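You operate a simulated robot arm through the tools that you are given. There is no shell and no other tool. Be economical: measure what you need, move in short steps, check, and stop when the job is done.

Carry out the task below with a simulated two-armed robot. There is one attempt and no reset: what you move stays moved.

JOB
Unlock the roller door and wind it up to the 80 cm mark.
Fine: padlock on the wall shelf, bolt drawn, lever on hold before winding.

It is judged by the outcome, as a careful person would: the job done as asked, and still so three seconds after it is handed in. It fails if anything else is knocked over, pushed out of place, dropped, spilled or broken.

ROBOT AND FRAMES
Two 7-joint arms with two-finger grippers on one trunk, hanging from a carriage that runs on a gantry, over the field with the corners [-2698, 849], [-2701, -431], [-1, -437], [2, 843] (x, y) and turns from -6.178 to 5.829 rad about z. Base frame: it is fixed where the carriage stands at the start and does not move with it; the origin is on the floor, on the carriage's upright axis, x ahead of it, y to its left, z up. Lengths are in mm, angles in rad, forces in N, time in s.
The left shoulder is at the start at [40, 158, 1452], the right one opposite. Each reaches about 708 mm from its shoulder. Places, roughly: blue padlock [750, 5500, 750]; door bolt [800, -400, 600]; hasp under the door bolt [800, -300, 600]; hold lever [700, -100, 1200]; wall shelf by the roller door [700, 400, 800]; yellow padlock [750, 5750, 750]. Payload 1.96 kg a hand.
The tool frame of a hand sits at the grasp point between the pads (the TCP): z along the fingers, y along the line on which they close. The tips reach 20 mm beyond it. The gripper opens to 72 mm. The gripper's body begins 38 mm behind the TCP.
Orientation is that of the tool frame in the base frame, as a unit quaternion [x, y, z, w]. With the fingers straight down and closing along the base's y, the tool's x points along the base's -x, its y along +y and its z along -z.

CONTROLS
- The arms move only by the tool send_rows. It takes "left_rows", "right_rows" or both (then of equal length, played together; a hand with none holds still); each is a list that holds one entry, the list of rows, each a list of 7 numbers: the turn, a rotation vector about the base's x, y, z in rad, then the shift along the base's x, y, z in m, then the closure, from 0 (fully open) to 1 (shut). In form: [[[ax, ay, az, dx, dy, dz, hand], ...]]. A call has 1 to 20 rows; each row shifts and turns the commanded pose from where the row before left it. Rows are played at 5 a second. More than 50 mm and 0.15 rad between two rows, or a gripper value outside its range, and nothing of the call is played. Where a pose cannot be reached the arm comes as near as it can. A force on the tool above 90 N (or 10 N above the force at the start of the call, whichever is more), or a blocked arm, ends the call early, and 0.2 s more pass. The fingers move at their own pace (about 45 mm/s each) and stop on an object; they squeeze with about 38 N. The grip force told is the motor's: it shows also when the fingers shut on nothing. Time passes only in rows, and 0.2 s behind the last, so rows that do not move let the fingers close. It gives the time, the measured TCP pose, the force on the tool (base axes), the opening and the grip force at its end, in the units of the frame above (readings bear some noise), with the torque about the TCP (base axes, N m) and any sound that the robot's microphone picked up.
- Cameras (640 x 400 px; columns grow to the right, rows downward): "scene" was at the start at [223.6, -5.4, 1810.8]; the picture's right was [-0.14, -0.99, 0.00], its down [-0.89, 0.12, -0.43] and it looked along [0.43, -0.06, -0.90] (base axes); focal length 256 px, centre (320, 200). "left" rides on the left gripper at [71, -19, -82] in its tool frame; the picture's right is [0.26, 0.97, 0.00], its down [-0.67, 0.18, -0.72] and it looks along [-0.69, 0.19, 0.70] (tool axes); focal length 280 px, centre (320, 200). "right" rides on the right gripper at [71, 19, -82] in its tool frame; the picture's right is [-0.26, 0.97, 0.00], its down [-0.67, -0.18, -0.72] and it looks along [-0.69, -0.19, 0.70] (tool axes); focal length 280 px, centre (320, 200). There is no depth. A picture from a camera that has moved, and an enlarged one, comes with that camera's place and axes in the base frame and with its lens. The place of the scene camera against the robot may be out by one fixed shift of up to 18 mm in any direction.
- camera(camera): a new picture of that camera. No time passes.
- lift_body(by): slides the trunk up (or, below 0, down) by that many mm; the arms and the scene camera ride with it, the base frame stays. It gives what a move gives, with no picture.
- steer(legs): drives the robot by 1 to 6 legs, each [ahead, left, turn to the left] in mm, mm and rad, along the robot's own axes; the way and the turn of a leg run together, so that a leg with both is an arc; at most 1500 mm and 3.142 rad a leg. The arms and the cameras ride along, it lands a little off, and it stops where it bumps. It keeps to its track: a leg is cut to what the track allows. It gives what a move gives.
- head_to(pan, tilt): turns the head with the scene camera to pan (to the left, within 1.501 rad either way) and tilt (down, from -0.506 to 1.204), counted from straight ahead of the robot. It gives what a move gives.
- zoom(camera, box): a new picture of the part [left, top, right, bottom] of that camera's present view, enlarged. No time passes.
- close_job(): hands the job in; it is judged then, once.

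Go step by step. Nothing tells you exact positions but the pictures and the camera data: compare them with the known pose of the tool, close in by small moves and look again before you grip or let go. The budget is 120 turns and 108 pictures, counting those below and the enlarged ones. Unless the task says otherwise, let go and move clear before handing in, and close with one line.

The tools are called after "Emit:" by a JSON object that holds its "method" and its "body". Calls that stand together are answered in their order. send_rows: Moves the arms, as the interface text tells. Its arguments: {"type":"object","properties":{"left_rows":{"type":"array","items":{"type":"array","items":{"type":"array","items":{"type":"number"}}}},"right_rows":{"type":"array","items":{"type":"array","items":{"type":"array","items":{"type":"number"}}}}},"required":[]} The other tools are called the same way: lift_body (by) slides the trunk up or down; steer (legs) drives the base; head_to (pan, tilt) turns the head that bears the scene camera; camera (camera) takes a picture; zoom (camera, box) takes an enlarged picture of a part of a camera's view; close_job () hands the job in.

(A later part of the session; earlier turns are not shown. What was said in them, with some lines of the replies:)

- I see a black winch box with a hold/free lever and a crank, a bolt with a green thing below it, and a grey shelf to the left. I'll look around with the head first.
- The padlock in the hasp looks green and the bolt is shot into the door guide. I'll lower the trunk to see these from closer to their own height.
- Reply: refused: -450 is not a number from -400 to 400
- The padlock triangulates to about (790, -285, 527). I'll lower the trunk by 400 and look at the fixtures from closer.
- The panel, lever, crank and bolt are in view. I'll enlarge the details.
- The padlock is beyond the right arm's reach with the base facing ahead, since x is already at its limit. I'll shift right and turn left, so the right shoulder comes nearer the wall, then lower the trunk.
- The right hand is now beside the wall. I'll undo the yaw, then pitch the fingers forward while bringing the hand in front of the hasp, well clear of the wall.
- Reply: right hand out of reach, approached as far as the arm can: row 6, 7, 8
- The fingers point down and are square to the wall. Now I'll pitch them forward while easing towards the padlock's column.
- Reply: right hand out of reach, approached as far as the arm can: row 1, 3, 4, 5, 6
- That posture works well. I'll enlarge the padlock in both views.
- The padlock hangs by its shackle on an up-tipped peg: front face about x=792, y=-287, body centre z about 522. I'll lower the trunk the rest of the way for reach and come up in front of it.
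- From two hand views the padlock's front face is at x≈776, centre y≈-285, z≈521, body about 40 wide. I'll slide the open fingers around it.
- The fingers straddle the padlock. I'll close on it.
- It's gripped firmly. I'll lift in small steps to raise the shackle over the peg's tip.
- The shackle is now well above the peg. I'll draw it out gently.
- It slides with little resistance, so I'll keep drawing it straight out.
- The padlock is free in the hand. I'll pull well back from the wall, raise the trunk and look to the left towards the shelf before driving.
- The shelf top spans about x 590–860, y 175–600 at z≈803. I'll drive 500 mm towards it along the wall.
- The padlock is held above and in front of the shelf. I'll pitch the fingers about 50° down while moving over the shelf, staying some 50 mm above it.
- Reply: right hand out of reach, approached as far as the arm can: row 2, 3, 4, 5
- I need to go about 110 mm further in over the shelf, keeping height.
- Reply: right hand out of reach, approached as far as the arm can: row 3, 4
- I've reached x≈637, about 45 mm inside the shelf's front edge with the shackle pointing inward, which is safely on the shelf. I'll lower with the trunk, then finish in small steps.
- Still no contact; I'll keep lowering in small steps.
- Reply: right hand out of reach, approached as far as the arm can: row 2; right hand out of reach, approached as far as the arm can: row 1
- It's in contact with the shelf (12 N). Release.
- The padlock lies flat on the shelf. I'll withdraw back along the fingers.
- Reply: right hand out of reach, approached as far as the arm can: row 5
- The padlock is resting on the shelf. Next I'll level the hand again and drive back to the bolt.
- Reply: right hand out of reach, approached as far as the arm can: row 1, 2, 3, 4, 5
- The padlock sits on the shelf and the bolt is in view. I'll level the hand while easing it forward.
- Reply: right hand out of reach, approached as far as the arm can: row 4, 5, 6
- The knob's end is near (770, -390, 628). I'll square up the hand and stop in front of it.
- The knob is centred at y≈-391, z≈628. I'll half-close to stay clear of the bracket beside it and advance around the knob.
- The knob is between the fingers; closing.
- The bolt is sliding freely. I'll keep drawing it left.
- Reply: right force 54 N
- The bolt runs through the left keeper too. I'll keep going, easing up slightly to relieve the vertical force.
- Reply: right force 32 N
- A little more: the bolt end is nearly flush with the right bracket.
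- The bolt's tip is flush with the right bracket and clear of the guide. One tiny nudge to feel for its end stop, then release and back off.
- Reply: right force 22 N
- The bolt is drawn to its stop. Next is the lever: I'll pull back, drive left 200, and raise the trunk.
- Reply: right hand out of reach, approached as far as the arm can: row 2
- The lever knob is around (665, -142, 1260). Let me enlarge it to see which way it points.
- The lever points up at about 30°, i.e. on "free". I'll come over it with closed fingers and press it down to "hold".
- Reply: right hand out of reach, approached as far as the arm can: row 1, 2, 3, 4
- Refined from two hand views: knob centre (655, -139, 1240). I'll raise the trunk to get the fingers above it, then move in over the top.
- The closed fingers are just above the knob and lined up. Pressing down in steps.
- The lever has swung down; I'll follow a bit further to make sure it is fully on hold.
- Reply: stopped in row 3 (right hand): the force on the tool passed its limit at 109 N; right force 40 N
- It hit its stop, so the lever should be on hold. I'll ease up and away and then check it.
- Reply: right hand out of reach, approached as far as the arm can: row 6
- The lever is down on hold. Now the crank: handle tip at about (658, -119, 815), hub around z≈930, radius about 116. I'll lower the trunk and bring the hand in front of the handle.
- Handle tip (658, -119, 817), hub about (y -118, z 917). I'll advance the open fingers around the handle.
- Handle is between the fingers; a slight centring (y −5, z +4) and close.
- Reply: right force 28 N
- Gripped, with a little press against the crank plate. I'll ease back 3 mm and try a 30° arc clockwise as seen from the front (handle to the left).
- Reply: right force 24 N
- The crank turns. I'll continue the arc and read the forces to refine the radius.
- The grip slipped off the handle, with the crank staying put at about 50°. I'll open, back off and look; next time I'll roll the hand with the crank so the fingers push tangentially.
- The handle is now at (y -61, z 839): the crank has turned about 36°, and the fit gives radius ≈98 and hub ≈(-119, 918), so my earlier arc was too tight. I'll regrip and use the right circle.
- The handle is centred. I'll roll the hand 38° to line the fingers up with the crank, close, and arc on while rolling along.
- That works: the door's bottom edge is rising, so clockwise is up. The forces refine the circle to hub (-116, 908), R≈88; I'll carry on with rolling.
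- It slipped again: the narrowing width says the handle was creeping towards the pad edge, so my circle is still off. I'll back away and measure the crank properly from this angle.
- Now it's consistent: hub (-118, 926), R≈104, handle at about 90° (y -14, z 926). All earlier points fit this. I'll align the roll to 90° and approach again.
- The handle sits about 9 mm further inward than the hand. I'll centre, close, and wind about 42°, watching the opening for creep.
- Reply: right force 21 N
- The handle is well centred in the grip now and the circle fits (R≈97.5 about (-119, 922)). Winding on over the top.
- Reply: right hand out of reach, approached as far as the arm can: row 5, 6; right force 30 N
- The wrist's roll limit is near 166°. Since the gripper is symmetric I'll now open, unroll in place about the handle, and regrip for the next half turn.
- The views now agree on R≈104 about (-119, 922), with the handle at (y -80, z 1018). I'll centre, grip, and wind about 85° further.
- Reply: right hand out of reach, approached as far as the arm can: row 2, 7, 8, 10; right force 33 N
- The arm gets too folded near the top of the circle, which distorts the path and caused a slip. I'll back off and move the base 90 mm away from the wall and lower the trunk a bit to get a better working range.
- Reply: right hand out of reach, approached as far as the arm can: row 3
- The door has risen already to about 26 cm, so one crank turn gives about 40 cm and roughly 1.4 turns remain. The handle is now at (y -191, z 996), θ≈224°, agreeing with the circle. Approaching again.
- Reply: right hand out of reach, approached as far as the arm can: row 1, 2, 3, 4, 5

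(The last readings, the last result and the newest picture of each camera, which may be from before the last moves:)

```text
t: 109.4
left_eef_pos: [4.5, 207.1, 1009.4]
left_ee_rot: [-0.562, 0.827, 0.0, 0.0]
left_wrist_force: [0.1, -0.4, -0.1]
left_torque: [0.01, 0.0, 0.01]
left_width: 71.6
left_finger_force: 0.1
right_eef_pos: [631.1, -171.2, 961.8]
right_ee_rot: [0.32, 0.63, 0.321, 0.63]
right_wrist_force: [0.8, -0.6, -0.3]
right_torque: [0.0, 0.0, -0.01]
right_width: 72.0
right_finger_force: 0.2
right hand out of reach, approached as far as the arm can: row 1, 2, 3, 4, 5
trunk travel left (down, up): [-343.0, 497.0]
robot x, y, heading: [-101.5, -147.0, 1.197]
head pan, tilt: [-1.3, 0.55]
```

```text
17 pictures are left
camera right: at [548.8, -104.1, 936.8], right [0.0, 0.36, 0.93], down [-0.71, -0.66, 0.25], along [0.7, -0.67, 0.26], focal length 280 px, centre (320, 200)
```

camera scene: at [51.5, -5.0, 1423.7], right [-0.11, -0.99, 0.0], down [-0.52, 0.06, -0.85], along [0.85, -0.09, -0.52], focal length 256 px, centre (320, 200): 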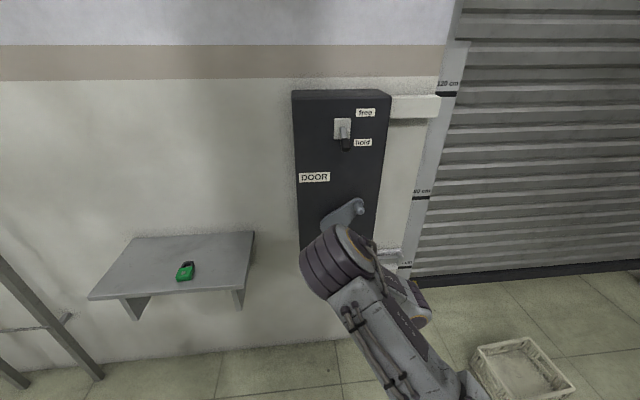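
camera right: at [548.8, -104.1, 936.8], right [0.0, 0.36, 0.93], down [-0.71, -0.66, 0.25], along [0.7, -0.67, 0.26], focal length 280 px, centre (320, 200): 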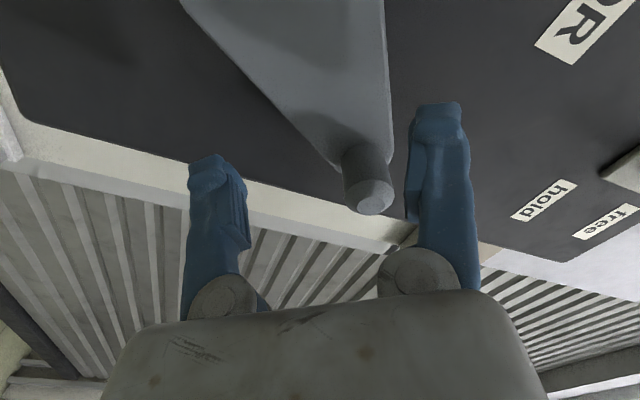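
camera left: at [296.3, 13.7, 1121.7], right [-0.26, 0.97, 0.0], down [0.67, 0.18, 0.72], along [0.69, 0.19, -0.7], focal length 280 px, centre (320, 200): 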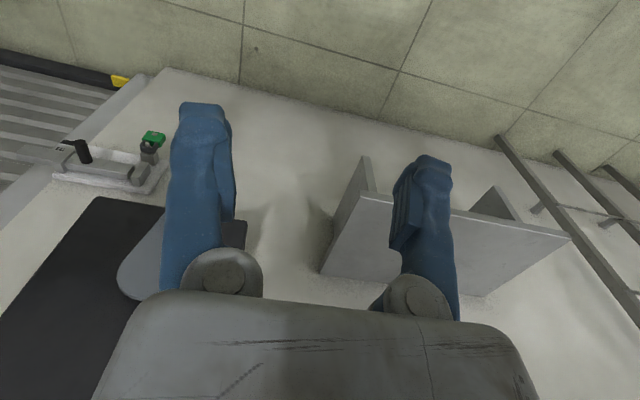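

The handle is between the fingers; centre on it (y -17, z +35), advance and close.

Emit:
{"method": "send_rows", "body": {"right_rows": [[[0, 0, 0, 0.005, -0.0085, 0.0175, 0], [0, 0, 0, 0.005, -0.0085, 0.0175, 0], [0, 0, 0, 0.012, 0, 0, 0], [0, 0, 0, 0.012, 0, 0, 0], [0, 0, 0, 0, 0, 0, 1], [0, 0, 0, 0, 0, 0, 1], [0, 0, 0, 0, 0, 0, 1], [0, 0, 0, 0, 0, 0, 1]]]}}

Emit:
{"method": "zoom", "body": {"camera": "right", "box": [160, 80, 480, 300]}}

```text
t: 111.2
left_eef_pos: [4.8, 206.3, 1008.1]
left_ee_rot: [-0.562, 0.827, -0.001, 0.001]
left_wrist_force: [0.8, 0.2, -1.1]
left_torque: [0.01, 0.02, 0.02]
left_width: 71.9
left_finger_force: 0.0
right_eef_pos: [662.8, -188.5, 995.7]
right_ee_rot: [0.319, 0.63, 0.322, 0.63]
right_wrist_force: [-0.2, 0.3, 5.5]
right_torque: [0.11, -0.05, 0.05]
right_width: 24.8
right_finger_force: 32.2
trunk travel left (down, up): [-343.0, 497.0]
robot x, y, heading: [-100.9, -145.6, 1.192]
head pan, tilt: [-1.3, 0.55]
```

```text
1.82 times, centred on (320, 190) of right
camera zoom: at [579.7, -121.9, 970.3], right [0.0, 0.36, 0.93], down [-0.71, -0.65, 0.25], along [0.7, -0.67, 0.26], focal length 510 px, centre (320, 218)
```

zoom: 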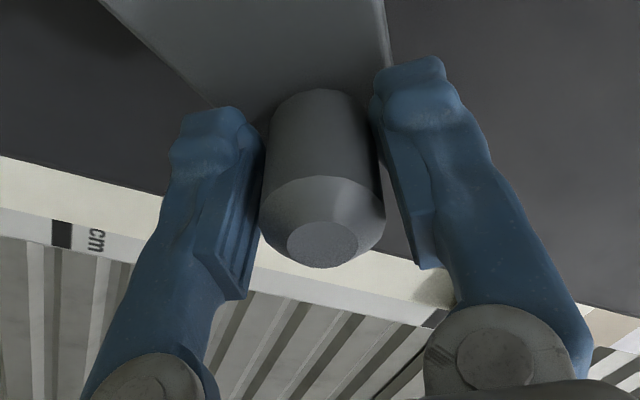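

Well centred (R = 104 confirmed). Winding on.

Emit:
{"method": "send_rows", "body": {"right_rows": [[[0.148, 0, 0, 0, -0.0146, -0.013, 1], [0.148, 0, 0, 0, -0.0097, -0.0166, 1], [0.148, 0, 0, 0, -0.0065, -0.0181, 1], [0.148, 0, 0, 0, -0.0031, -0.019, 1], [0.148, 0, 0, 0, 0.0004, -0.0192, 1], [0.148, 0, 0, 0, 0.004, -0.0188, 1]]]}}

Emit:
{"method": "zoom", "body": {"camera": "right", "box": [160, 80, 480, 300]}}

```text
t: 112.6
left_eef_pos: [4.0, 207.3, 1009.8]
left_ee_rot: [-0.562, 0.827, 0.001, 0.001]
left_wrist_force: [0.3, 0.1, -0.5]
left_torque: [0.01, 0.01, -0.03]
left_width: 72.1
left_finger_force: 0.1
right_eef_pos: [661.9, -220.9, 889.4]
right_ee_rot: [0.56, 0.433, 0.56, 0.431]
right_wrist_force: [-4.1, 7.8, 11.5]
right_torque: [-0.21, 0.07, 0.13]
right_width: 25.1
right_finger_force: 40.1
trunk travel left (down, up): [-343.0, 497.0]
robot x, y, heading: [-97.6, -149.5, 1.192]
head pan, tilt: [-1.3, 0.55]
```

```text
1.82 times, centred on (320, 190) of right
camera zoom: at [579.8, -157.9, 927.3], right [0.0, -0.5, 0.87], down [-0.71, -0.61, -0.35], along [0.7, -0.62, -0.36], focal length 510 px, centre (320, 218)
```

zoom: 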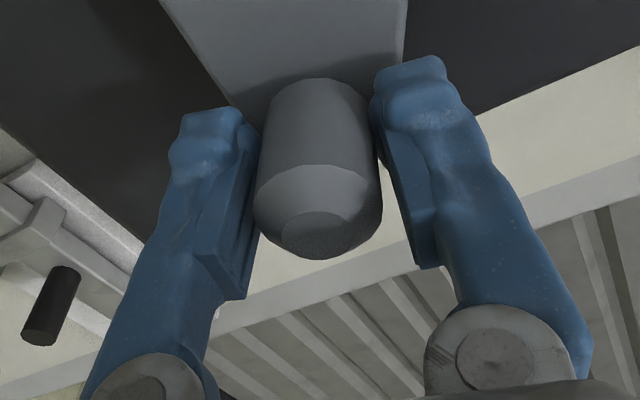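

Excellent grip, on the circle. Continuing towards the bottom.

Emit:
{"method": "send_rows", "body": {"right_rows": [[[0.148, 0, 0, 0, 0.0093, -0.0172, 1], [0.148, 0, 0, 0, 0.0105, -0.0161, 1], [0.148, 0, 0, 0, 0.0133, -0.0139, 1], [0.148, 0, 0, 0, 0.0156, -0.0112, 1], [0.148, 0, 0, 0, 0.0174, -0.0082, 1], [0.12, 0, 0, 0, 0.0186, -0.0048, 1]]]}}

Emit:
{"method": "camera", "body": {"camera": "scene"}}

```text
t: 114.0
left_eef_pos: [4.5, 204.6, 1008.1]
left_ee_rot: [-0.562, 0.827, 0.0, -0.001]
left_wrist_force: [0.5, -0.4, -0.1]
left_torque: [0.0, 0.02, 0.01]
left_width: 72.3
left_finger_force: 0.1
right_eef_pos: [661.6, -136.8, 814.7]
right_ee_rot: [0.69, 0.161, 0.687, 0.161]
right_wrist_force: [15.2, -13.6, -26.2]
right_torque: [-0.21, 0.48, -0.26]
right_width: 24.5
right_finger_force: 40.1
trunk travel left (down, up): [-343.0, 497.0]
robot x, y, heading: [-99.9, -143.8, 1.194]
head pan, tilt: [-1.3, 0.55]
```

```text
14 pictures are left
camera scene: at [51.7, -6.3, 1422.8], right [-0.11, -0.99, 0.0], down [-0.52, 0.05, -0.85], along [0.85, -0.09, -0.52], focal length 256 px, centre (320, 200)
```

scene: 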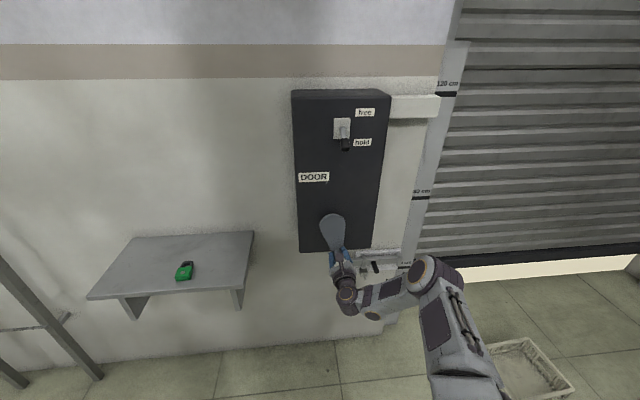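

The door is at roughly the 40 cm mark with the crank at ~350°. Open, centre on the handle, and unroll in place for the next half turn.

Emit:
{"method": "send_rows", "body": {"right_rows": [[[0, 0, 0, 0, 0.001, 0.0045, 0], [0, 0, 0, 0, 0, 0, 0], [-0.1496, 0, 0, 0, 0, 0, 0], [-0.1496, 0, 0, 0, 0, 0, 0], [-0.1496, 0, 0, 0, 0, 0, 0], [-0.1496, 0, 0, 0, 0, 0, 0], [-0.1496, 0, 0, 0, 0, 0, 0], [-0.1496, 0, 0, 0, 0, 0, 0], [-0.1496, 0, 0, 0, 0, 0, 0], [-0.1496, 0, 0, 0, 0, 0, 0], [-0.1496, 0, 0, 0, 0, 0, 0], [-0.1496, 0, 0, 0, 0, 0, 0], [-0.1496, 0, 0, 0, 0, 0, 0], [-0.1496, 0, 0, 0, 0, 0, 0], [-0.1496, 0, 0, 0, 0, 0, 0], [-0.1496, 0, 0, 0, 0, 0, 0], [-0.1496, 0, 0, 0, 0, 0, 0], [-0.1496, 0, 0, 0, 0, 0, 0], [-0.1496, 0, 0, 0, 0, 0, 0]]]}}

Emit:
{"method": "camera", "body": {"camera": "right"}}

```text
t: 118.0
left_eef_pos: [3.7, 206.2, 1008.0]
left_ee_rot: [-0.562, 0.827, -0.001, 0.0]
left_wrist_force: [-0.2, 0.8, -0.4]
left_torque: [0.01, -0.03, 0.02]
left_width: 72.0
left_finger_force: 0.1
right_eef_pos: [661.7, -133.0, 824.7]
right_ee_rot: [0.048, 0.706, 0.051, 0.705]
right_wrist_force: [0.4, 0.9, -0.1]
right_torque: [0.01, 0.04, 0.0]
right_width: 71.9
right_finger_force: 0.0
trunk travel left (down, up): [-343.0, 497.0]
robot x, y, heading: [-96.4, -150.0, 1.199]
head pan, tilt: [-1.3, 0.55]
```

```text
13 pictures are left
camera right: at [579.1, -106.1, 757.6], right [0.0, 0.92, 0.4], down [-0.71, -0.28, 0.64], along [0.7, -0.28, 0.66], focal length 280 px, centre (320, 200)
```

right: 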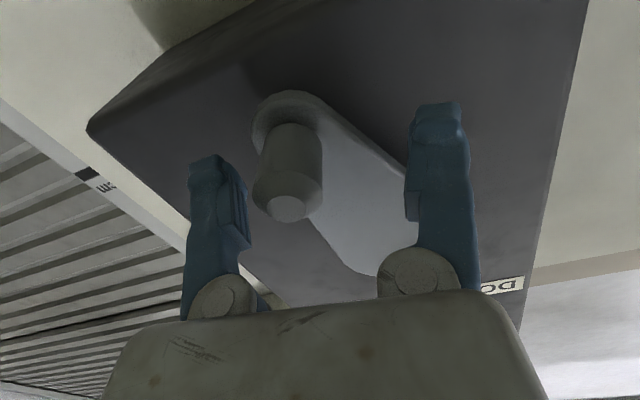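

The handle is at (y -144, z 821). Centre, close, and wind on about 85°.

Emit:
{"method": "send_rows", "body": {"right_rows": [[[0, 0, 0, 0.001, -0.0108, -0.004, 0], [0, 0, 0, 0, 0, 0, 1], [0, 0, 0, 0, 0, 0, 1], [0, 0, 0, 0, 0, 0, 1], [0, 0, 0, 0, 0, 0, 1], [0.148, 0, 0, 0, 0.019, -0.0028, 1], [0.148, 0, 0, 0, 0.0192, 0.0007, 1], [0.148, 0, 0, 0, 0.0187, 0.0042, 1], [0.148, 0, 0, 0, 0.0176, 0.0076, 1], [0.148, 0, 0, 0, 0.0159, 0.0107, 1], [0.148, 0, 0, 0, 0.0137, 0.0135, 1]]]}}

Emit:
{"method": "zoom", "body": {"camera": "right", "box": [160, 80, 480, 300]}}

```text
t: 120.4
left_eef_pos: [1.6, 206.0, 1009.7]
left_ee_rot: [-0.563, 0.826, 0.0, 0.0]
left_wrist_force: [0.1, -0.3, -0.5]
left_torque: [-0.01, -0.01, 0.02]
left_width: 72.3
left_finger_force: 0.1
right_eef_pos: [660.1, -39.8, 854.5]
right_ee_rot: [0.349, 0.614, 0.352, 0.614]
right_wrist_force: [6.7, -0.6, -15.0]
right_torque: [0.12, 0.0, -0.15]
right_width: 24.9
right_finger_force: 39.7
trunk travel left (down, up): [-343.0, 497.0]
robot x, y, heading: [-99.0, -147.7, 1.193]
head pan, tilt: [-1.3, 0.55]
```

```text
1.82 times, centred on (320, 190) of right
camera zoom: at [578.2, 30.2, 835.5], right [0.0, 0.27, 0.96], down [-0.71, -0.68, 0.18], along [0.7, -0.69, 0.19], focal length 510 px, centre (320, 218)
```

zoom: 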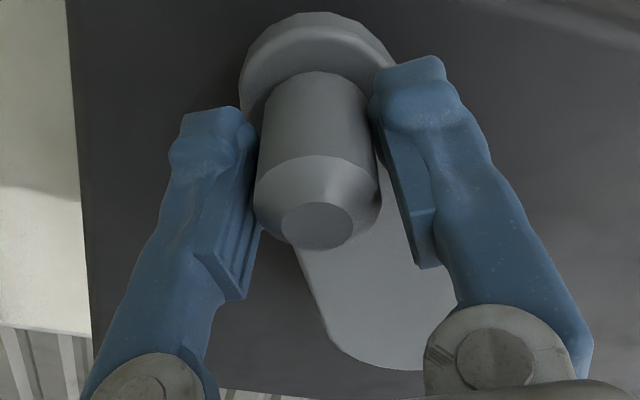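

Spot on. Continuing to θ≈145°.

Emit:
{"method": "send_rows", "body": {"right_rows": [[[0.148, 0, 0, 0, 0.011, 0.0158, 1], [0.148, 0, 0, 0, 0.0079, 0.0175, 1], [0.148, 0, 0, 0, 0.0046, 0.0187, 1], [0.148, 0, 0, 0, 0.001, 0.0192, 1], [0.148, 0, 0, 0, -0.0025, 0.019, 1], [0.148, 0, 0, 0, -0.006, 0.0183, 1], [0.148, 0, 0, 0, -0.0092, 0.0169, 1]]]}}

Emit:
{"method": "zoom", "body": {"camera": "right", "box": [160, 80, 480, 300]}}

```text
t: 122.0
left_eef_pos: [0.7, 208.1, 1009.8]
left_ee_rot: [-0.563, 0.827, 0.002, 0.0]
left_wrist_force: [0.1, -0.5, -1.0]
left_torque: [-0.01, 0.0, -0.02]
left_width: 71.7
left_finger_force: 0.1
right_eef_pos: [660.3, -30.9, 977.6]
right_ee_rot: [0.607, 0.359, 0.61, 0.361]
right_wrist_force: [-9.0, 13.6, -7.4]
right_torque: [-0.2, 0.1, 0.21]
right_width: 24.9
right_finger_force: 40.0
trunk travel left (down, up): [-343.0, 497.0]
robot x, y, heading: [-100.4, -145.5, 1.196]
head pan, tilt: [-1.3, 0.55]
```

```text
1.82 times, centred on (320, 190) of right
camera zoom: at [578.0, 20.6, 1029.4], right [0.0, -0.69, 0.72], down [-0.71, -0.5, -0.49], along [0.7, -0.51, -0.49], focal length 510 px, centre (320, 218)
```

zoom: 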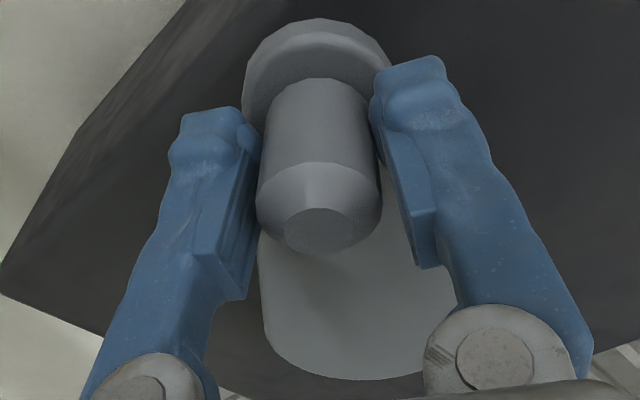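

Still well seated. Four more steps towards the top.

Emit:
{"method": "send_rows", "body": {"right_rows": [[[0.148, 0, 0, 0, -0.0122, 0.0149, 1], [0.148, 0, 0, 0, -0.0147, 0.0124, 1], [0.148, 0, 0, 0, -0.0167, 0.0095, 1], [0.148, 0, 0, 0, -0.0182, 0.0062, 1]]]}}

Emit:
{"method": "camera", "body": {"camera": "scene"}}

```text
t: 123.0
left_eef_pos: [1.0, 207.9, 1009.2]
left_ee_rot: [-0.562, 0.827, 0.0, 0.0]
left_wrist_force: [-0.2, 0.5, -0.2]
left_torque: [0.0, 0.0, -0.01]
left_width: 72.3
left_finger_force: 0.1
right_eef_pos: [660.6, -94.9, 1020.3]
right_ee_rot: [0.687, 0.166, 0.688, 0.168]
right_wrist_force: [-18.2, 13.1, 2.4]
right_torque: [-0.25, 0.2, -0.04]
right_width: 24.7
right_finger_force: 39.4
trunk travel left (down, up): [-343.0, 497.0]
robot x, y, heading: [-98.7, -148.0, 1.199]
head pan, tilt: [-1.3, 0.55]
```

```text
10 pictures are left
camera scene: at [49.7, -4.5, 1423.7], right [-0.11, -0.99, 0.0], down [-0.52, 0.06, -0.85], along [0.85, -0.09, -0.52], focal length 256 px, centre (320, 200)
```

scene: 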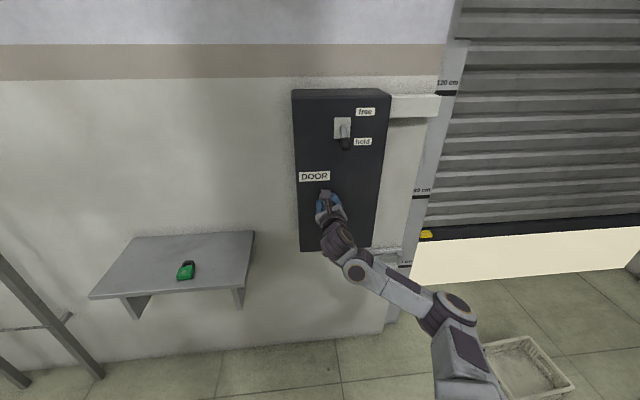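

The tab is at roughly 58 cm, with about 194° of crank left. Open and unroll for the last stroke.

Emit:
{"method": "send_rows", "body": {"right_rows": [[[0, 0, 0, 0, 0.0005, 0.0025, 0], [0, 0, 0, 0, 0, 0, 0], [-0.1495, 0, 0, 0, 0, 0, 0], [-0.1495, 0, 0, 0, 0, 0, 0], [-0.1495, 0, 0, 0, 0, 0, 0], [-0.1495, 0, 0, 0, 0, 0, 0], [-0.1495, 0, 0, 0, 0, 0, 0], [-0.1495, 0, 0, 0, 0, 0, 0], [-0.1495, 0, 0, 0, 0, 0, 0], [-0.1495, 0, 0, 0, 0, 0, 0], [-0.1495, 0, 0, 0, 0, 0, 0], [-0.1495, 0, 0, 0, 0, 0, 0], [-0.1495, 0, 0, 0, 0, 0, 0], [-0.1495, 0, 0, 0, 0, 0, 0], [-0.1495, 0, 0, 0, 0, 0, 0], [-0.1495, 0, 0, 0, 0, 0, 0], [-0.1495, 0, 0, 0, 0, 0, 0], [-0.1495, 0, 0, 0, 0, 0, 0], [-0.1495, 0, 0, 0, 0, 0, 0]]]}}

Emit:
{"method": "camera", "body": {"camera": "right"}}

```text
t: 127.0
left_eef_pos: [3.4, 205.4, 1009.9]
left_ee_rot: [-0.562, 0.827, 0.001, 0.0]
left_wrist_force: [-0.2, 0.2, 0.3]
left_torque: [0.0, -0.01, 0.02]
left_width: 71.9
left_finger_force: 0.0
right_eef_pos: [661.8, -95.4, 1023.4]
right_ee_rot: [0.04, 0.707, 0.042, 0.705]
right_wrist_force: [-0.4, 0.1, 0.2]
right_torque: [-0.01, 0.01, 0.01]
right_width: 72.1
right_finger_force: 0.0
trunk travel left (down, up): [-343.0, 497.0]
robot x, y, heading: [-100.6, -148.5, 1.19]
head pan, tilt: [-1.3, 0.55]
```

```text
9 pictures are left
camera right: at [580.2, -70.3, 957.3], right [0.0, 0.93, 0.37], down [-0.71, -0.26, 0.65], along [0.7, -0.26, 0.66], focal length 280 px, centre (320, 200)
```

right: 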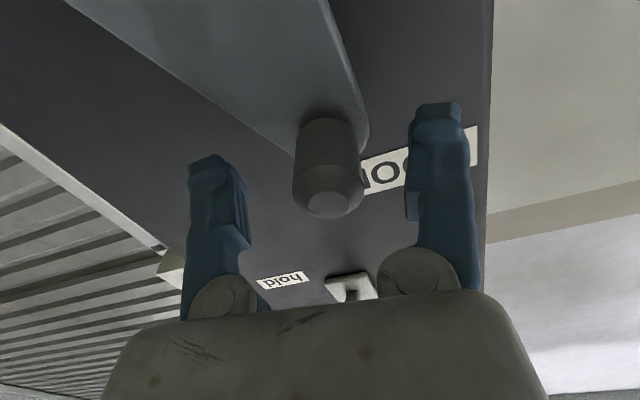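

The handle is centred at (y -93, z 1023). Close and wind down the right side.

Emit:
{"method": "send_rows", "body": {"right_rows": [[[0, 0, 0, 0.001, 0.0025, -0.0005, 0], [0, 0, 0, 0, 0, 0, 1], [0, 0, 0, 0, 0, 0, 1], [0, 0, 0, 0, 0, 0, 1], [0, 0, 0, 0, 0, 0, 1], [0.148, 0, 0, 0, -0.019, 0.0031, 1], [0.148, 0, 0, 0, -0.0192, -0.0004, 1], [0.148, 0, 0, 0, -0.0188, -0.004, 1], [0.148, 0, 0, 0, -0.0178, -0.0074, 1], [0.148, 0, 0, 0, -0.0161, -0.0105, 1]]]}}

```text
t: 129.2
left_eef_pos: [3.9, 205.3, 1009.2]
left_ee_rot: [-0.562, 0.827, 0.0, 0.0]
left_wrist_force: [0.3, 0.2, 0.2]
left_torque: [-0.01, -0.02, 0.01]
left_width: 72.0
left_finger_force: 0.2
right_eef_pos: [663.6, -186.5, 1004.2]
right_ee_rot: [0.297, 0.642, 0.294, 0.643]
right_wrist_force: [-16.3, 1.7, 22.0]
right_torque: [0.34, -0.21, 0.02]
right_width: 24.6
right_finger_force: 39.9
trunk travel left (down, up): [-343.0, 497.0]
robot x, y, heading: [-98.0, -149.5, 1.193]
head pan, tilt: [-1.3, 0.55]
```

On track. Continuing seven steps.

Emit:
{"method": "send_rows", "body": {"right_rows": [[[0.148, 0, 0, 0, -0.0129, -0.0145, 1], [0.148, 0, 0, 0, -0.0112, -0.0156, 1], [0.148, 0, 0, 0, -0.0082, -0.0174, 1], [0.148, 0, 0, 0, -0.0048, -0.0186, 1], [0.148, 0, 0, 0, -0.0013, -0.0192, 1], [0.148, 0, 0, 0, 0.0022, -0.0191, 1]]]}}

Emit:
{"method": "camera", "body": {"camera": "scene"}}

```text
t: 130.6
left_eef_pos: [4.1, 205.0, 1008.1]
left_ee_rot: [-0.562, 0.827, 0.0, -0.001]
left_wrist_force: [-0.5, -0.4, -0.5]
left_torque: [-0.02, 0.0, -0.05]
left_width: 71.6
left_finger_force: 0.1
right_eef_pos: [664.6, -223.8, 898.5]
right_ee_rot: [0.541, 0.455, 0.541, 0.456]
right_wrist_force: [-2.8, -8.7, 8.8]
right_torque: [-0.27, 0.0, -0.71]
right_width: 25.0
right_finger_force: 39.5
trunk travel left (down, up): [-343.0, 497.0]
robot x, y, heading: [-100.7, -149.0, 1.193]
head pan, tilt: [-1.3, 0.55]
```

```text
8 pictures are left
camera scene: at [51.8, -6.3, 1423.2], right [-0.11, -0.99, 0.0], down [-0.52, 0.05, -0.85], along [0.85, -0.09, -0.52], focal length 256 px, centre (320, 200)
```

scene: 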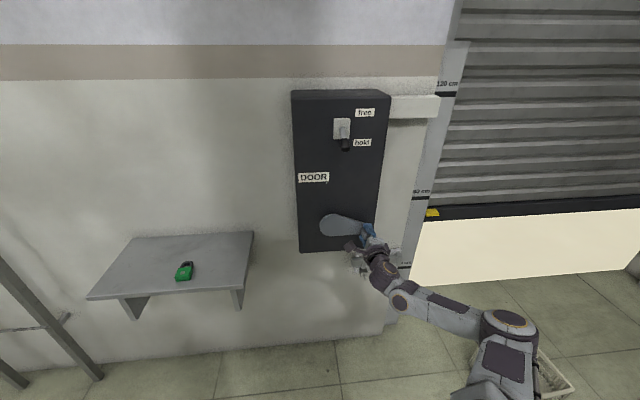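

The tab is about 8 cm below the 80 mark, consistent with about 77° left. Five more steps, then a close look.

Emit:
{"method": "send_rows", "body": {"right_rows": [[[0.14, 0, 0, 0, 0.0105, -0.0167, 1], [0.14, 0, 0, 0, 0.012, -0.015, 1], [0.14, 0, 0, 0, 0.0145, -0.0126, 1], [0.14, 0, 0, 0, 0.0166, -0.0097, 1], [0.14, 0, 0, 0, 0.0181, -0.0065, 1]]]}}

Emit:
{"method": "zoom", "body": {"camera": "scene", "box": [390, 160, 470, 220]}}

```text
t: 131.8
left_eef_pos: [3.0, 204.6, 1008.2]
left_ee_rot: [-0.563, 0.827, 0.0, 0.0]
left_wrist_force: [0.6, -0.4, -0.7]
left_torque: [0.03, 0.05, 0.0]
left_width: 71.9
left_finger_force: 0.1
right_eef_pos: [661.6, -145.7, 841.4]
right_ee_rot: [0.663, 0.242, 0.667, 0.239]
right_wrist_force: [1.4, -0.5, 0.2]
right_torque: [-0.01, 0.01, 0.04]
right_width: 0.0
right_finger_force: 29.6
trunk travel left (down, up): [-343.0, 497.0]
robot x, y, heading: [-97.3, -146.3, 1.2]
head pan, tilt: [-1.3, 0.55]
```

```text
6.67 times, centred on (430, 190) of scene
camera zoom: at [51.2, -5.1, 1423.5], right [-0.1, -0.99, 0.0], down [-0.52, 0.05, -0.85], along [0.85, -0.09, -0.52], focal length 1709 px, centre (-413, 267)
```

zoom: 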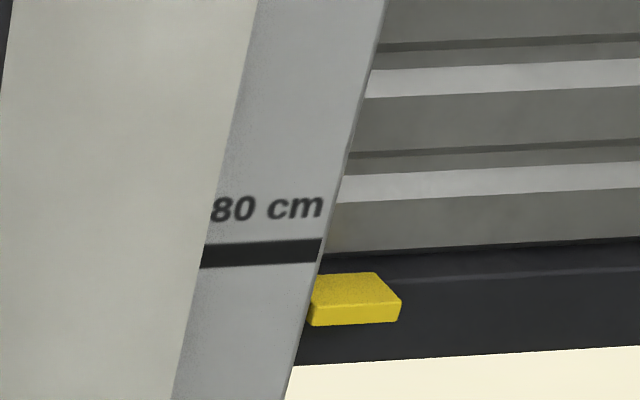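

The grip slipped near the end; the tab is still about 4 cm below the mark. I'll back off and locate the handle.

Emit:
{"method": "send_rows", "body": {"right_rows": [[[0, 0, 0, -0.03, 0, 0, 1], [0, 0, 0, -0.04, 0, 0, 0.5], [0, 0, 0, -0.03, 0, 0, 0], [0, 0, 0, 0, 0, 0, 0]]]}}

Emit:
{"method": "camera", "body": {"camera": "right"}}

```text
t: 132.8
left_eef_pos: [4.7, 206.4, 1008.7]
left_ee_rot: [-0.563, 0.827, 0.0, 0.0]
left_wrist_force: [0.6, 0.4, -0.2]
left_torque: [0.02, -0.01, -0.02]
left_width: 71.9
left_finger_force: 0.1
right_eef_pos: [563.6, -148.2, 838.4]
right_ee_rot: [0.664, 0.24, 0.666, 0.241]
right_wrist_force: [0.9, 0.2, 0.3]
right_torque: [0.02, -0.03, 0.01]
right_width: 68.4
right_finger_force: 0.0
trunk travel left (down, up): [-343.0, 497.0]
robot x, y, heading: [-98.1, -147.8, 1.198]
head pan, tilt: [-1.3, 0.55]
```

```text
6 pictures are left
camera right: at [481.4, -118.9, 907.2], right [0.0, -0.91, 0.42], down [-0.71, -0.29, -0.64], along [0.7, -0.3, -0.65], focal length 280 px, centre (320, 200)
```

right: 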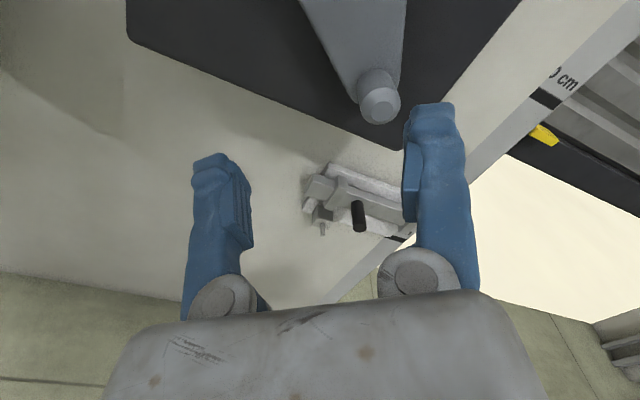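

The handle is at θ≈317° (y -190, z 846); about 43° more reaches two full turns. Lining up, gripping, and checking.

Emit:
{"method": "send_rows", "body": {"right_rows": [[[0, 0, 0, 0, -0.021, 0.004, 0], [0, 0, 0, 0, -0.0207, 0.004, 0], [0, 0, 0, 0.033, 0, 0, 0], [0, 0, 0, 0.033, 0, 0, 0], [0, 0, 0, 0.033, 0, 0, 0]]]}}

Emit:
{"method": "camera", "body": {"camera": "right"}}

```text
t: 134.0
left_eef_pos: [4.2, 205.5, 1009.3]
left_ee_rot: [-0.562, 0.827, 0.0, 0.0]
left_wrist_force: [0.1, -0.8, -0.2]
left_torque: [0.01, -0.03, -0.01]
left_width: 71.9
left_finger_force: 0.1
right_eef_pos: [662.1, -188.7, 848.8]
right_ee_rot: [0.664, 0.239, 0.666, 0.241]
right_wrist_force: [0.4, -0.6, -0.1]
right_torque: [0.0, 0.0, 0.02]
right_width: 72.0
right_finger_force: 0.1
trunk travel left (down, up): [-343.0, 497.0]
robot x, y, heading: [-100.2, -146.2, 1.197]
head pan, tilt: [-1.3, 0.55]
```

```text
5 pictures are left
camera right: at [580.3, -159.0, 915.5], right [0.0, -0.91, 0.42], down [-0.71, -0.29, -0.64], along [0.7, -0.3, -0.65], focal length 280 px, centre (320, 200)
```

right: 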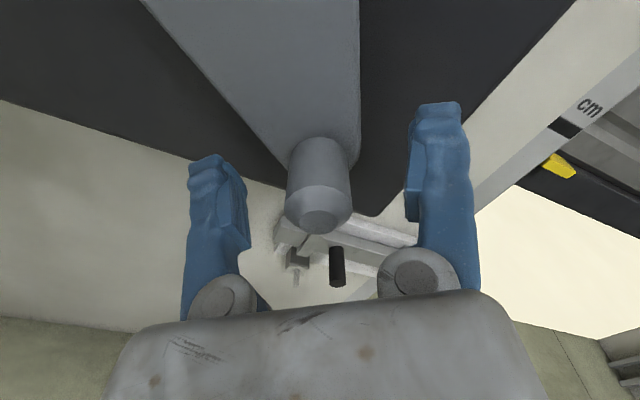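

The handle is about 5 mm further out than the hand; I'll correct for that, close, and wind the last ~43°.

Emit:
{"method": "send_rows", "body": {"right_rows": [[[0, 0, 0, 0.001, -0.003, -0.0035, 0], [0, 0, 0, 0, 0, 0, 1], [0, 0, 0, 0, 0, 0, 1], [0, 0, 0, 0, 0, 0, 1], [0, 0, 0, 0, 0, 0, 1], [0.09, 0, 0, 0, 0.0124, -0.0099, 1], [0.09, 0, 0, 0, 0.0138, -0.008, 1], [0.09, 0, 0, 0, 0.0148, -0.0058, 1], [0.08, 0, 0, 0, 0.0155, -0.0035, 1], [0.08, 0, 0, 0, 0.0158, -0.0012, 1]]]}}

Emit:
{"method": "zoom", "body": {"camera": "scene", "box": [390, 160, 470, 220]}}

```text
t: 136.2
left_eef_pos: [2.3, 204.4, 1008.4]
left_ee_rot: [-0.562, 0.827, 0.0, -0.001]
left_wrist_force: [0.1, 0.1, -0.5]
left_torque: [0.0, -0.04, -0.01]
left_width: 72.1
left_finger_force: 0.0
right_eef_pos: [663.1, -122.1, 812.7]
right_ee_rot: [0.701, 0.096, 0.7, 0.096]
right_wrist_force: [2.0, -15.2, -9.0]
right_torque: [0.04, 0.48, -0.43]
right_width: 24.4
right_finger_force: 40.2
trunk travel left (down, up): [-343.0, 497.0]
robot x, y, heading: [-99.6, -145.2, 1.193]
head pan, tilt: [-1.3, 0.55]
```

```text
6.67 times, centred on (430, 190) of scene
camera zoom: at [51.2, -6.4, 1423.0], right [-0.11, -0.99, 0.0], down [-0.52, 0.05, -0.85], along [0.85, -0.09, -0.52], focal length 1709 px, centre (-413, 267)
```

zoom: 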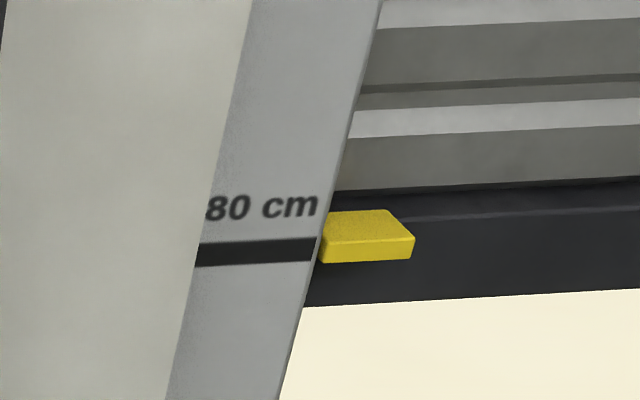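

The tab's front face now lines up with the 80 mark in this view. I'll release, back off, and lower the trunk for a more level look at the mark.

Emit:
{"method": "send_rows", "body": {"right_rows": [[[0, 0, 0, 0, 0, 0.002, 0.3], [0, 0, 0, 0, 0, 0, 0], [0, 0, 0, 0, 0, 0, 0], [0, 0, 0, -0.04, 0, 0, 0], [0, 0, 0, -0.04, 0, 0, 0], [0, 0, 0, -0.04, 0, 0, 0]]]}}

Emit:
{"method": "lift_body", "body": {"by": -340}}

Emit:
{"method": "head_to", "body": {"pan": -1.5, "tilt": 0.15}}

Emit:
{"method": "camera", "body": {"camera": "scene"}}

```text
t: 137.6
left_eef_pos: [2.4, 206.6, 1009.4]
left_ee_rot: [-0.562, 0.827, 0.0, 0.0]
left_wrist_force: [-0.5, -0.4, -0.2]
left_torque: [0.0, -0.02, 0.02]
left_width: 71.9
left_finger_force: 0.1
right_eef_pos: [541.7, -121.1, 818.3]
right_ee_rot: [0.7, 0.092, 0.702, 0.094]
right_wrist_force: [-0.6, 0.4, -0.4]
right_torque: [-0.01, -0.04, -0.03]
right_width: 71.8
right_finger_force: 0.1
trunk travel left (down, up): [-343.0, 497.0]
robot x, y, heading: [-102.9, -146.7, 1.191]
head pan, tilt: [-1.3, 0.55]
```

```text
t: 140.9
left_eef_pos: [3.0, 206.2, 669.2]
left_ee_rot: [-0.562, 0.827, 0.0, 0.0]
left_wrist_force: [0.3, 0.5, -0.6]
left_torque: [0.01, -0.01, 0.0]
left_width: 71.8
left_finger_force: 0.1
right_eef_pos: [543.5, -120.3, 478.0]
right_ee_rot: [0.7, 0.093, 0.702, 0.095]
right_wrist_force: [-0.3, 0.4, 0.1]
right_torque: [-0.02, 0.0, 0.01]
right_width: 71.9
right_finger_force: 0.0
trunk travel left (down, up): [-3.0, 837.0]
robot x, y, heading: [-100.5, -147.1, 1.196]
head pan, tilt: [-1.3, 0.55]
```

```text
t: 141.8
left_eef_pos: [3.5, 205.7, 669.3]
left_ee_rot: [-0.562, 0.827, 0.0, 0.0]
left_wrist_force: [0.4, 0.0, 0.5]
left_torque: [0.01, 0.03, 0.01]
left_width: 72.2
left_finger_force: 0.0
right_eef_pos: [543.6, -120.8, 477.6]
right_ee_rot: [0.7, 0.093, 0.702, 0.094]
right_wrist_force: [-0.2, 0.1, -0.8]
right_torque: [0.01, -0.02, -0.02]
right_width: 72.2
right_finger_force: 0.0
trunk travel left (down, up): [-3.0, 837.0]
robot x, y, heading: [-98.6, -148.6, 1.192]
head pan, tilt: [-1.499, 0.15]
```

```text
3 pictures are left
camera scene: at [50.6, -23.3, 1120.6], right [-0.3, -0.95, 0.0], down [-0.14, 0.05, -0.99], along [0.94, -0.3, -0.15], focal length 256 px, centre (320, 200)
```

scene: 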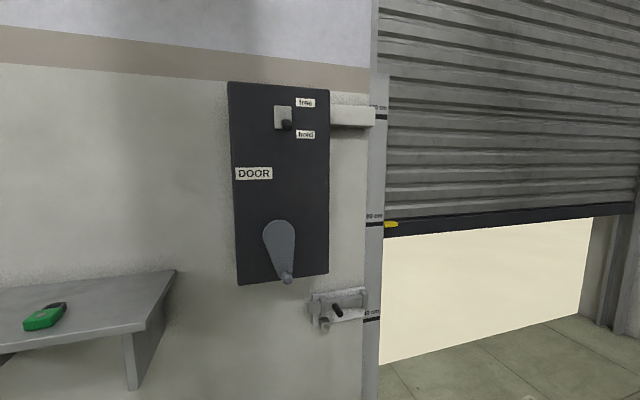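

Padlock on the shelf, bolt drawn, lever on hold, door up and holding. I'll enlarge the mark from this flatter angle.

Emit:
{"method": "zoom", "body": {"camera": "scene", "box": [355, 200, 419, 240]}}

```text
10.00 times, centred on (387, 220) of scene
camera zoom: at [50.6, -23.3, 1120.6], right [-0.3, -0.95, 0.0], down [-0.14, 0.05, -0.99], along [0.94, -0.3, -0.15], focal length 2564 px, centre (-350, 0)
```

zoom: 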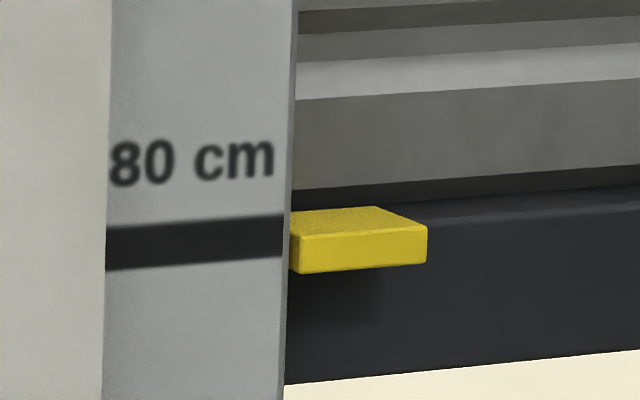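

The tab sits roughly 8–10 mm under the mark's centre. I'll nudge the crank a little further (about 9°): back up with the trunk, unroll, and regrip.

Emit:
{"method": "lift_body", "body": {"by": 340}}

Emit:
{"method": "send_rows", "body": {"right_rows": [[[-0.15, 0, 0, 0, 0, 0, 0], [-0.15, 0, 0, 0, 0, 0, 0], [-0.15, 0, 0, 0, 0, 0, 0], [-0.15, 0, 0, 0, 0, 0, 0], [-0.15, 0, 0, 0, 0, 0, 0], [-0.15, 0, 0, 0, 0, 0, 0], [-0.15, 0, 0, 0, 0, 0, 0], [-0.15, 0, 0, 0, 0, 0, 0], [-0.15, 0, 0, 0, 0, 0, 0], [-0.15, 0, 0, 0, 0, 0, 0], [-0.15, 0, 0, 0, 0, 0, 0], [-0.15, 0, 0, 0, 0, 0, 0], [-0.15, 0, 0, 0, 0, 0, 0], [-0.15, 0, 0, 0, 0, 0, 0], [-0.15, 0, 0, 0, 0, 0, 0], [-0.15, 0, 0, 0, 0, 0, 0], [-0.15, 0, 0, 0, 0, 0, 0], [-0.15, 0, 0, 0, 0, 0, 0], [-0.15, 0, 0, 0, 0, 0, 0]]]}}

```text
t: 145.2
left_eef_pos: [3.0, 206.5, 1008.6]
left_ee_rot: [-0.562, 0.827, 0.0, 0.0]
left_wrist_force: [0.2, -0.2, 0.4]
left_torque: [-0.02, 0.0, -0.02]
left_width: 72.1
left_finger_force: 0.0
right_eef_pos: [543.9, -120.3, 817.8]
right_ee_rot: [0.7, 0.093, 0.701, 0.094]
right_wrist_force: [-0.5, 0.1, 0.4]
right_torque: [0.01, 0.0, 0.0]
right_width: 72.2
right_finger_force: 0.0
trunk travel left (down, up): [-343.0, 497.0]
robot x, y, heading: [-98.6, -149.7, 1.191]
head pan, tilt: [-1.499, 0.15]
```

```text
t: 149.2
left_eef_pos: [2.5, 205.9, 1009.2]
left_ee_rot: [-0.562, 0.827, 0.0, 0.0]
left_wrist_force: [0.1, 0.1, 0.5]
left_torque: [0.01, -0.01, -0.03]
left_width: 72.2
left_finger_force: 0.0
right_eef_pos: [544.3, -122.3, 816.9]
right_ee_rot: [0.009, 0.708, 0.009, 0.706]
right_wrist_force: [0.0, -0.1, -0.1]
right_torque: [0.0, 0.01, 0.0]
right_width: 72.1
right_finger_force: 0.1
trunk travel left (down, up): [-343.0, 497.0]
robot x, y, heading: [-98.9, -147.7, 1.199]
head pan, tilt: [-1.499, 0.15]
```

Roll is back near 0. Now advance around the handle and close.

Emit:
{"method": "send_rows", "body": {"right_rows": [[[0, 0, 0, 0.0295, -0.0005, 0.001, 0], [0, 0, 0, 0.0295, 0, 0.001, 0], [0, 0, 0, 0.0295, 0, 0, 0], [0, 0, 0, 0.0295, 0, 0, 0], [0, 0, 0, 0, 0, 0, 1], [0, 0, 0, 0, 0, 0, 1], [0, 0, 0, 0, 0, 0, 1], [0, 0, 0, 0, 0, 0, 1]]]}}

```text
t: 150.9
left_eef_pos: [3.6, 201.2, 1007.9]
left_ee_rot: [-0.561, 0.828, -0.002, -0.001]
left_wrist_force: [0.3, 0.0, 0.7]
left_torque: [-0.01, 0.02, 0.0]
left_width: 71.6
left_finger_force: 0.1
right_eef_pos: [663.3, -131.0, 819.0]
right_ee_rot: [0.008, 0.708, 0.008, 0.706]
right_wrist_force: [5.6, -22.3, -5.4]
right_torque: [0.3, -0.13, -0.35]
right_width: 25.2
right_finger_force: 32.1
trunk travel left (down, up): [-343.0, 497.0]
robot x, y, heading: [-104.0, -149.6, 1.194]
head pan, tilt: [-1.499, 0.15]
```

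The grip shows the handle resting at about 353°, so about 7–9° more is right. Nudging it on.

Emit:
{"method": "send_rows", "body": {"right_rows": [[[0.05, 0, 0, 0, 0.006, -0.0005, 1], [0.05, 0, 0, 0, 0.006, 0, 1], [0.05, 0, 0, 0, 0.004, 0, 1], [0, 0, 0, 0, 0, 0, 1]]]}}

```text
t: 151.9
left_eef_pos: [3.6, 202.7, 1007.6]
left_ee_rot: [-0.562, 0.827, -0.002, -0.001]
left_wrist_force: [-0.3, -0.8, 0.1]
left_torque: [-0.03, 0.01, -0.01]
left_width: 71.9
left_finger_force: 0.0
right_eef_pos: [664.0, -108.9, 819.8]
right_ee_rot: [0.06, 0.705, 0.063, 0.704]
right_wrist_force: [17.1, -17.3, -24.0]
right_torque: [0.01, 0.32, -0.09]
right_width: 24.9
right_finger_force: 40.5
trunk travel left (down, up): [-343.0, 497.0]
robot x, y, heading: [-102.1, -145.8, 1.189]
head pan, tilt: [-1.499, 0.15]
```

The handle is now just past bottom. Release, back off, and re-check from the same flat angle.

Emit:
{"method": "send_rows", "body": {"right_rows": [[[0, 0, 0, 0, 0, 0.0, 0.3], [0, 0, 0, 0, 0, 0, 0], [0, 0, 0, 0, 0, 0, 0], [0, 0, 0, -0.04, 0, 0, 0], [0, 0, 0, -0.04, 0, 0, 0], [0, 0, 0, -0.04, 0, 0, 0]]]}}

Emit:
{"method": "lift_body", "body": {"by": -340}}

Emit:
{"method": "zoom", "body": {"camera": "scene", "box": [355, 200, 419, 240]}}

```text
t: 153.3
left_eef_pos: [2.8, 205.5, 1009.0]
left_ee_rot: [-0.562, 0.827, 0.001, -0.001]
left_wrist_force: [-0.5, -0.6, 0.2]
left_torque: [0.03, -0.01, -0.01]
left_width: 71.9
left_finger_force: 0.0
right_eef_pos: [544.1, -103.0, 815.7]
right_ee_rot: [0.063, 0.705, 0.064, 0.704]
right_wrist_force: [-0.7, -0.9, 0.2]
right_torque: [-0.04, 0.01, -0.03]
right_width: 72.1
right_finger_force: 0.0
trunk travel left (down, up): [-343.0, 497.0]
robot x, y, heading: [-98.9, -146.3, 1.195]
head pan, tilt: [-1.499, 0.15]
```

```text
t: 156.7
left_eef_pos: [3.5, 205.6, 669.3]
left_ee_rot: [-0.563, 0.827, 0.001, 0.0]
left_wrist_force: [-0.4, 0.7, 0.3]
left_torque: [-0.01, 0.0, 0.0]
left_width: 72.0
left_finger_force: 0.0
right_eef_pos: [545.1, -102.8, 477.3]
right_ee_rot: [0.061, 0.705, 0.064, 0.704]
right_wrist_force: [-0.6, 0.4, 0.2]
right_torque: [0.01, 0.02, 0.01]
right_width: 72.1
right_finger_force: 0.0
trunk travel left (down, up): [-3.0, 837.0]
robot x, y, heading: [-99.1, -147.7, 1.196]
head pan, tilt: [-1.499, 0.15]
```

```text
10.00 times, centred on (387, 220) of scene
camera zoom: at [50.6, -23.4, 1120.7], right [-0.3, -0.95, 0.0], down [-0.14, 0.04, -0.99], along [0.94, -0.3, -0.15], focal length 2564 px, centre (-350, 0)
```

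zoom: 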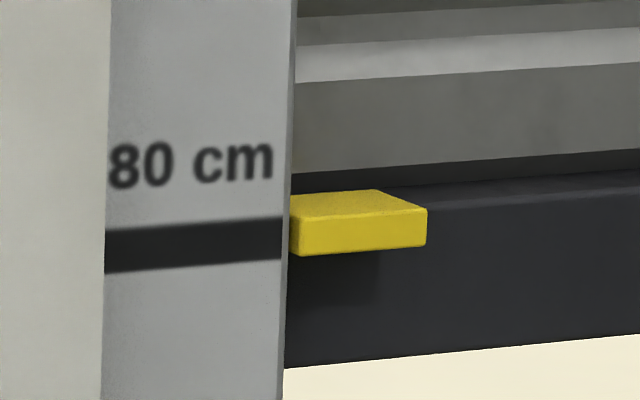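

The tab lines up with the 80 cm mark and holds after release. The padlock is on the shelf, the bolt is drawn, the lever is on hold and both hands are clear.

Emit:
{"method": "close_job", "body": {}}

```text
The job is handed in.
```

The roller door is unlocked and wound up to the 80 cm mark, where it held after I let go of the crank. The padlock is on the wall shelf, the bolt is drawn, and the lever was on hold before winding. My grip slipped off the crank a few times, but the door held each time.
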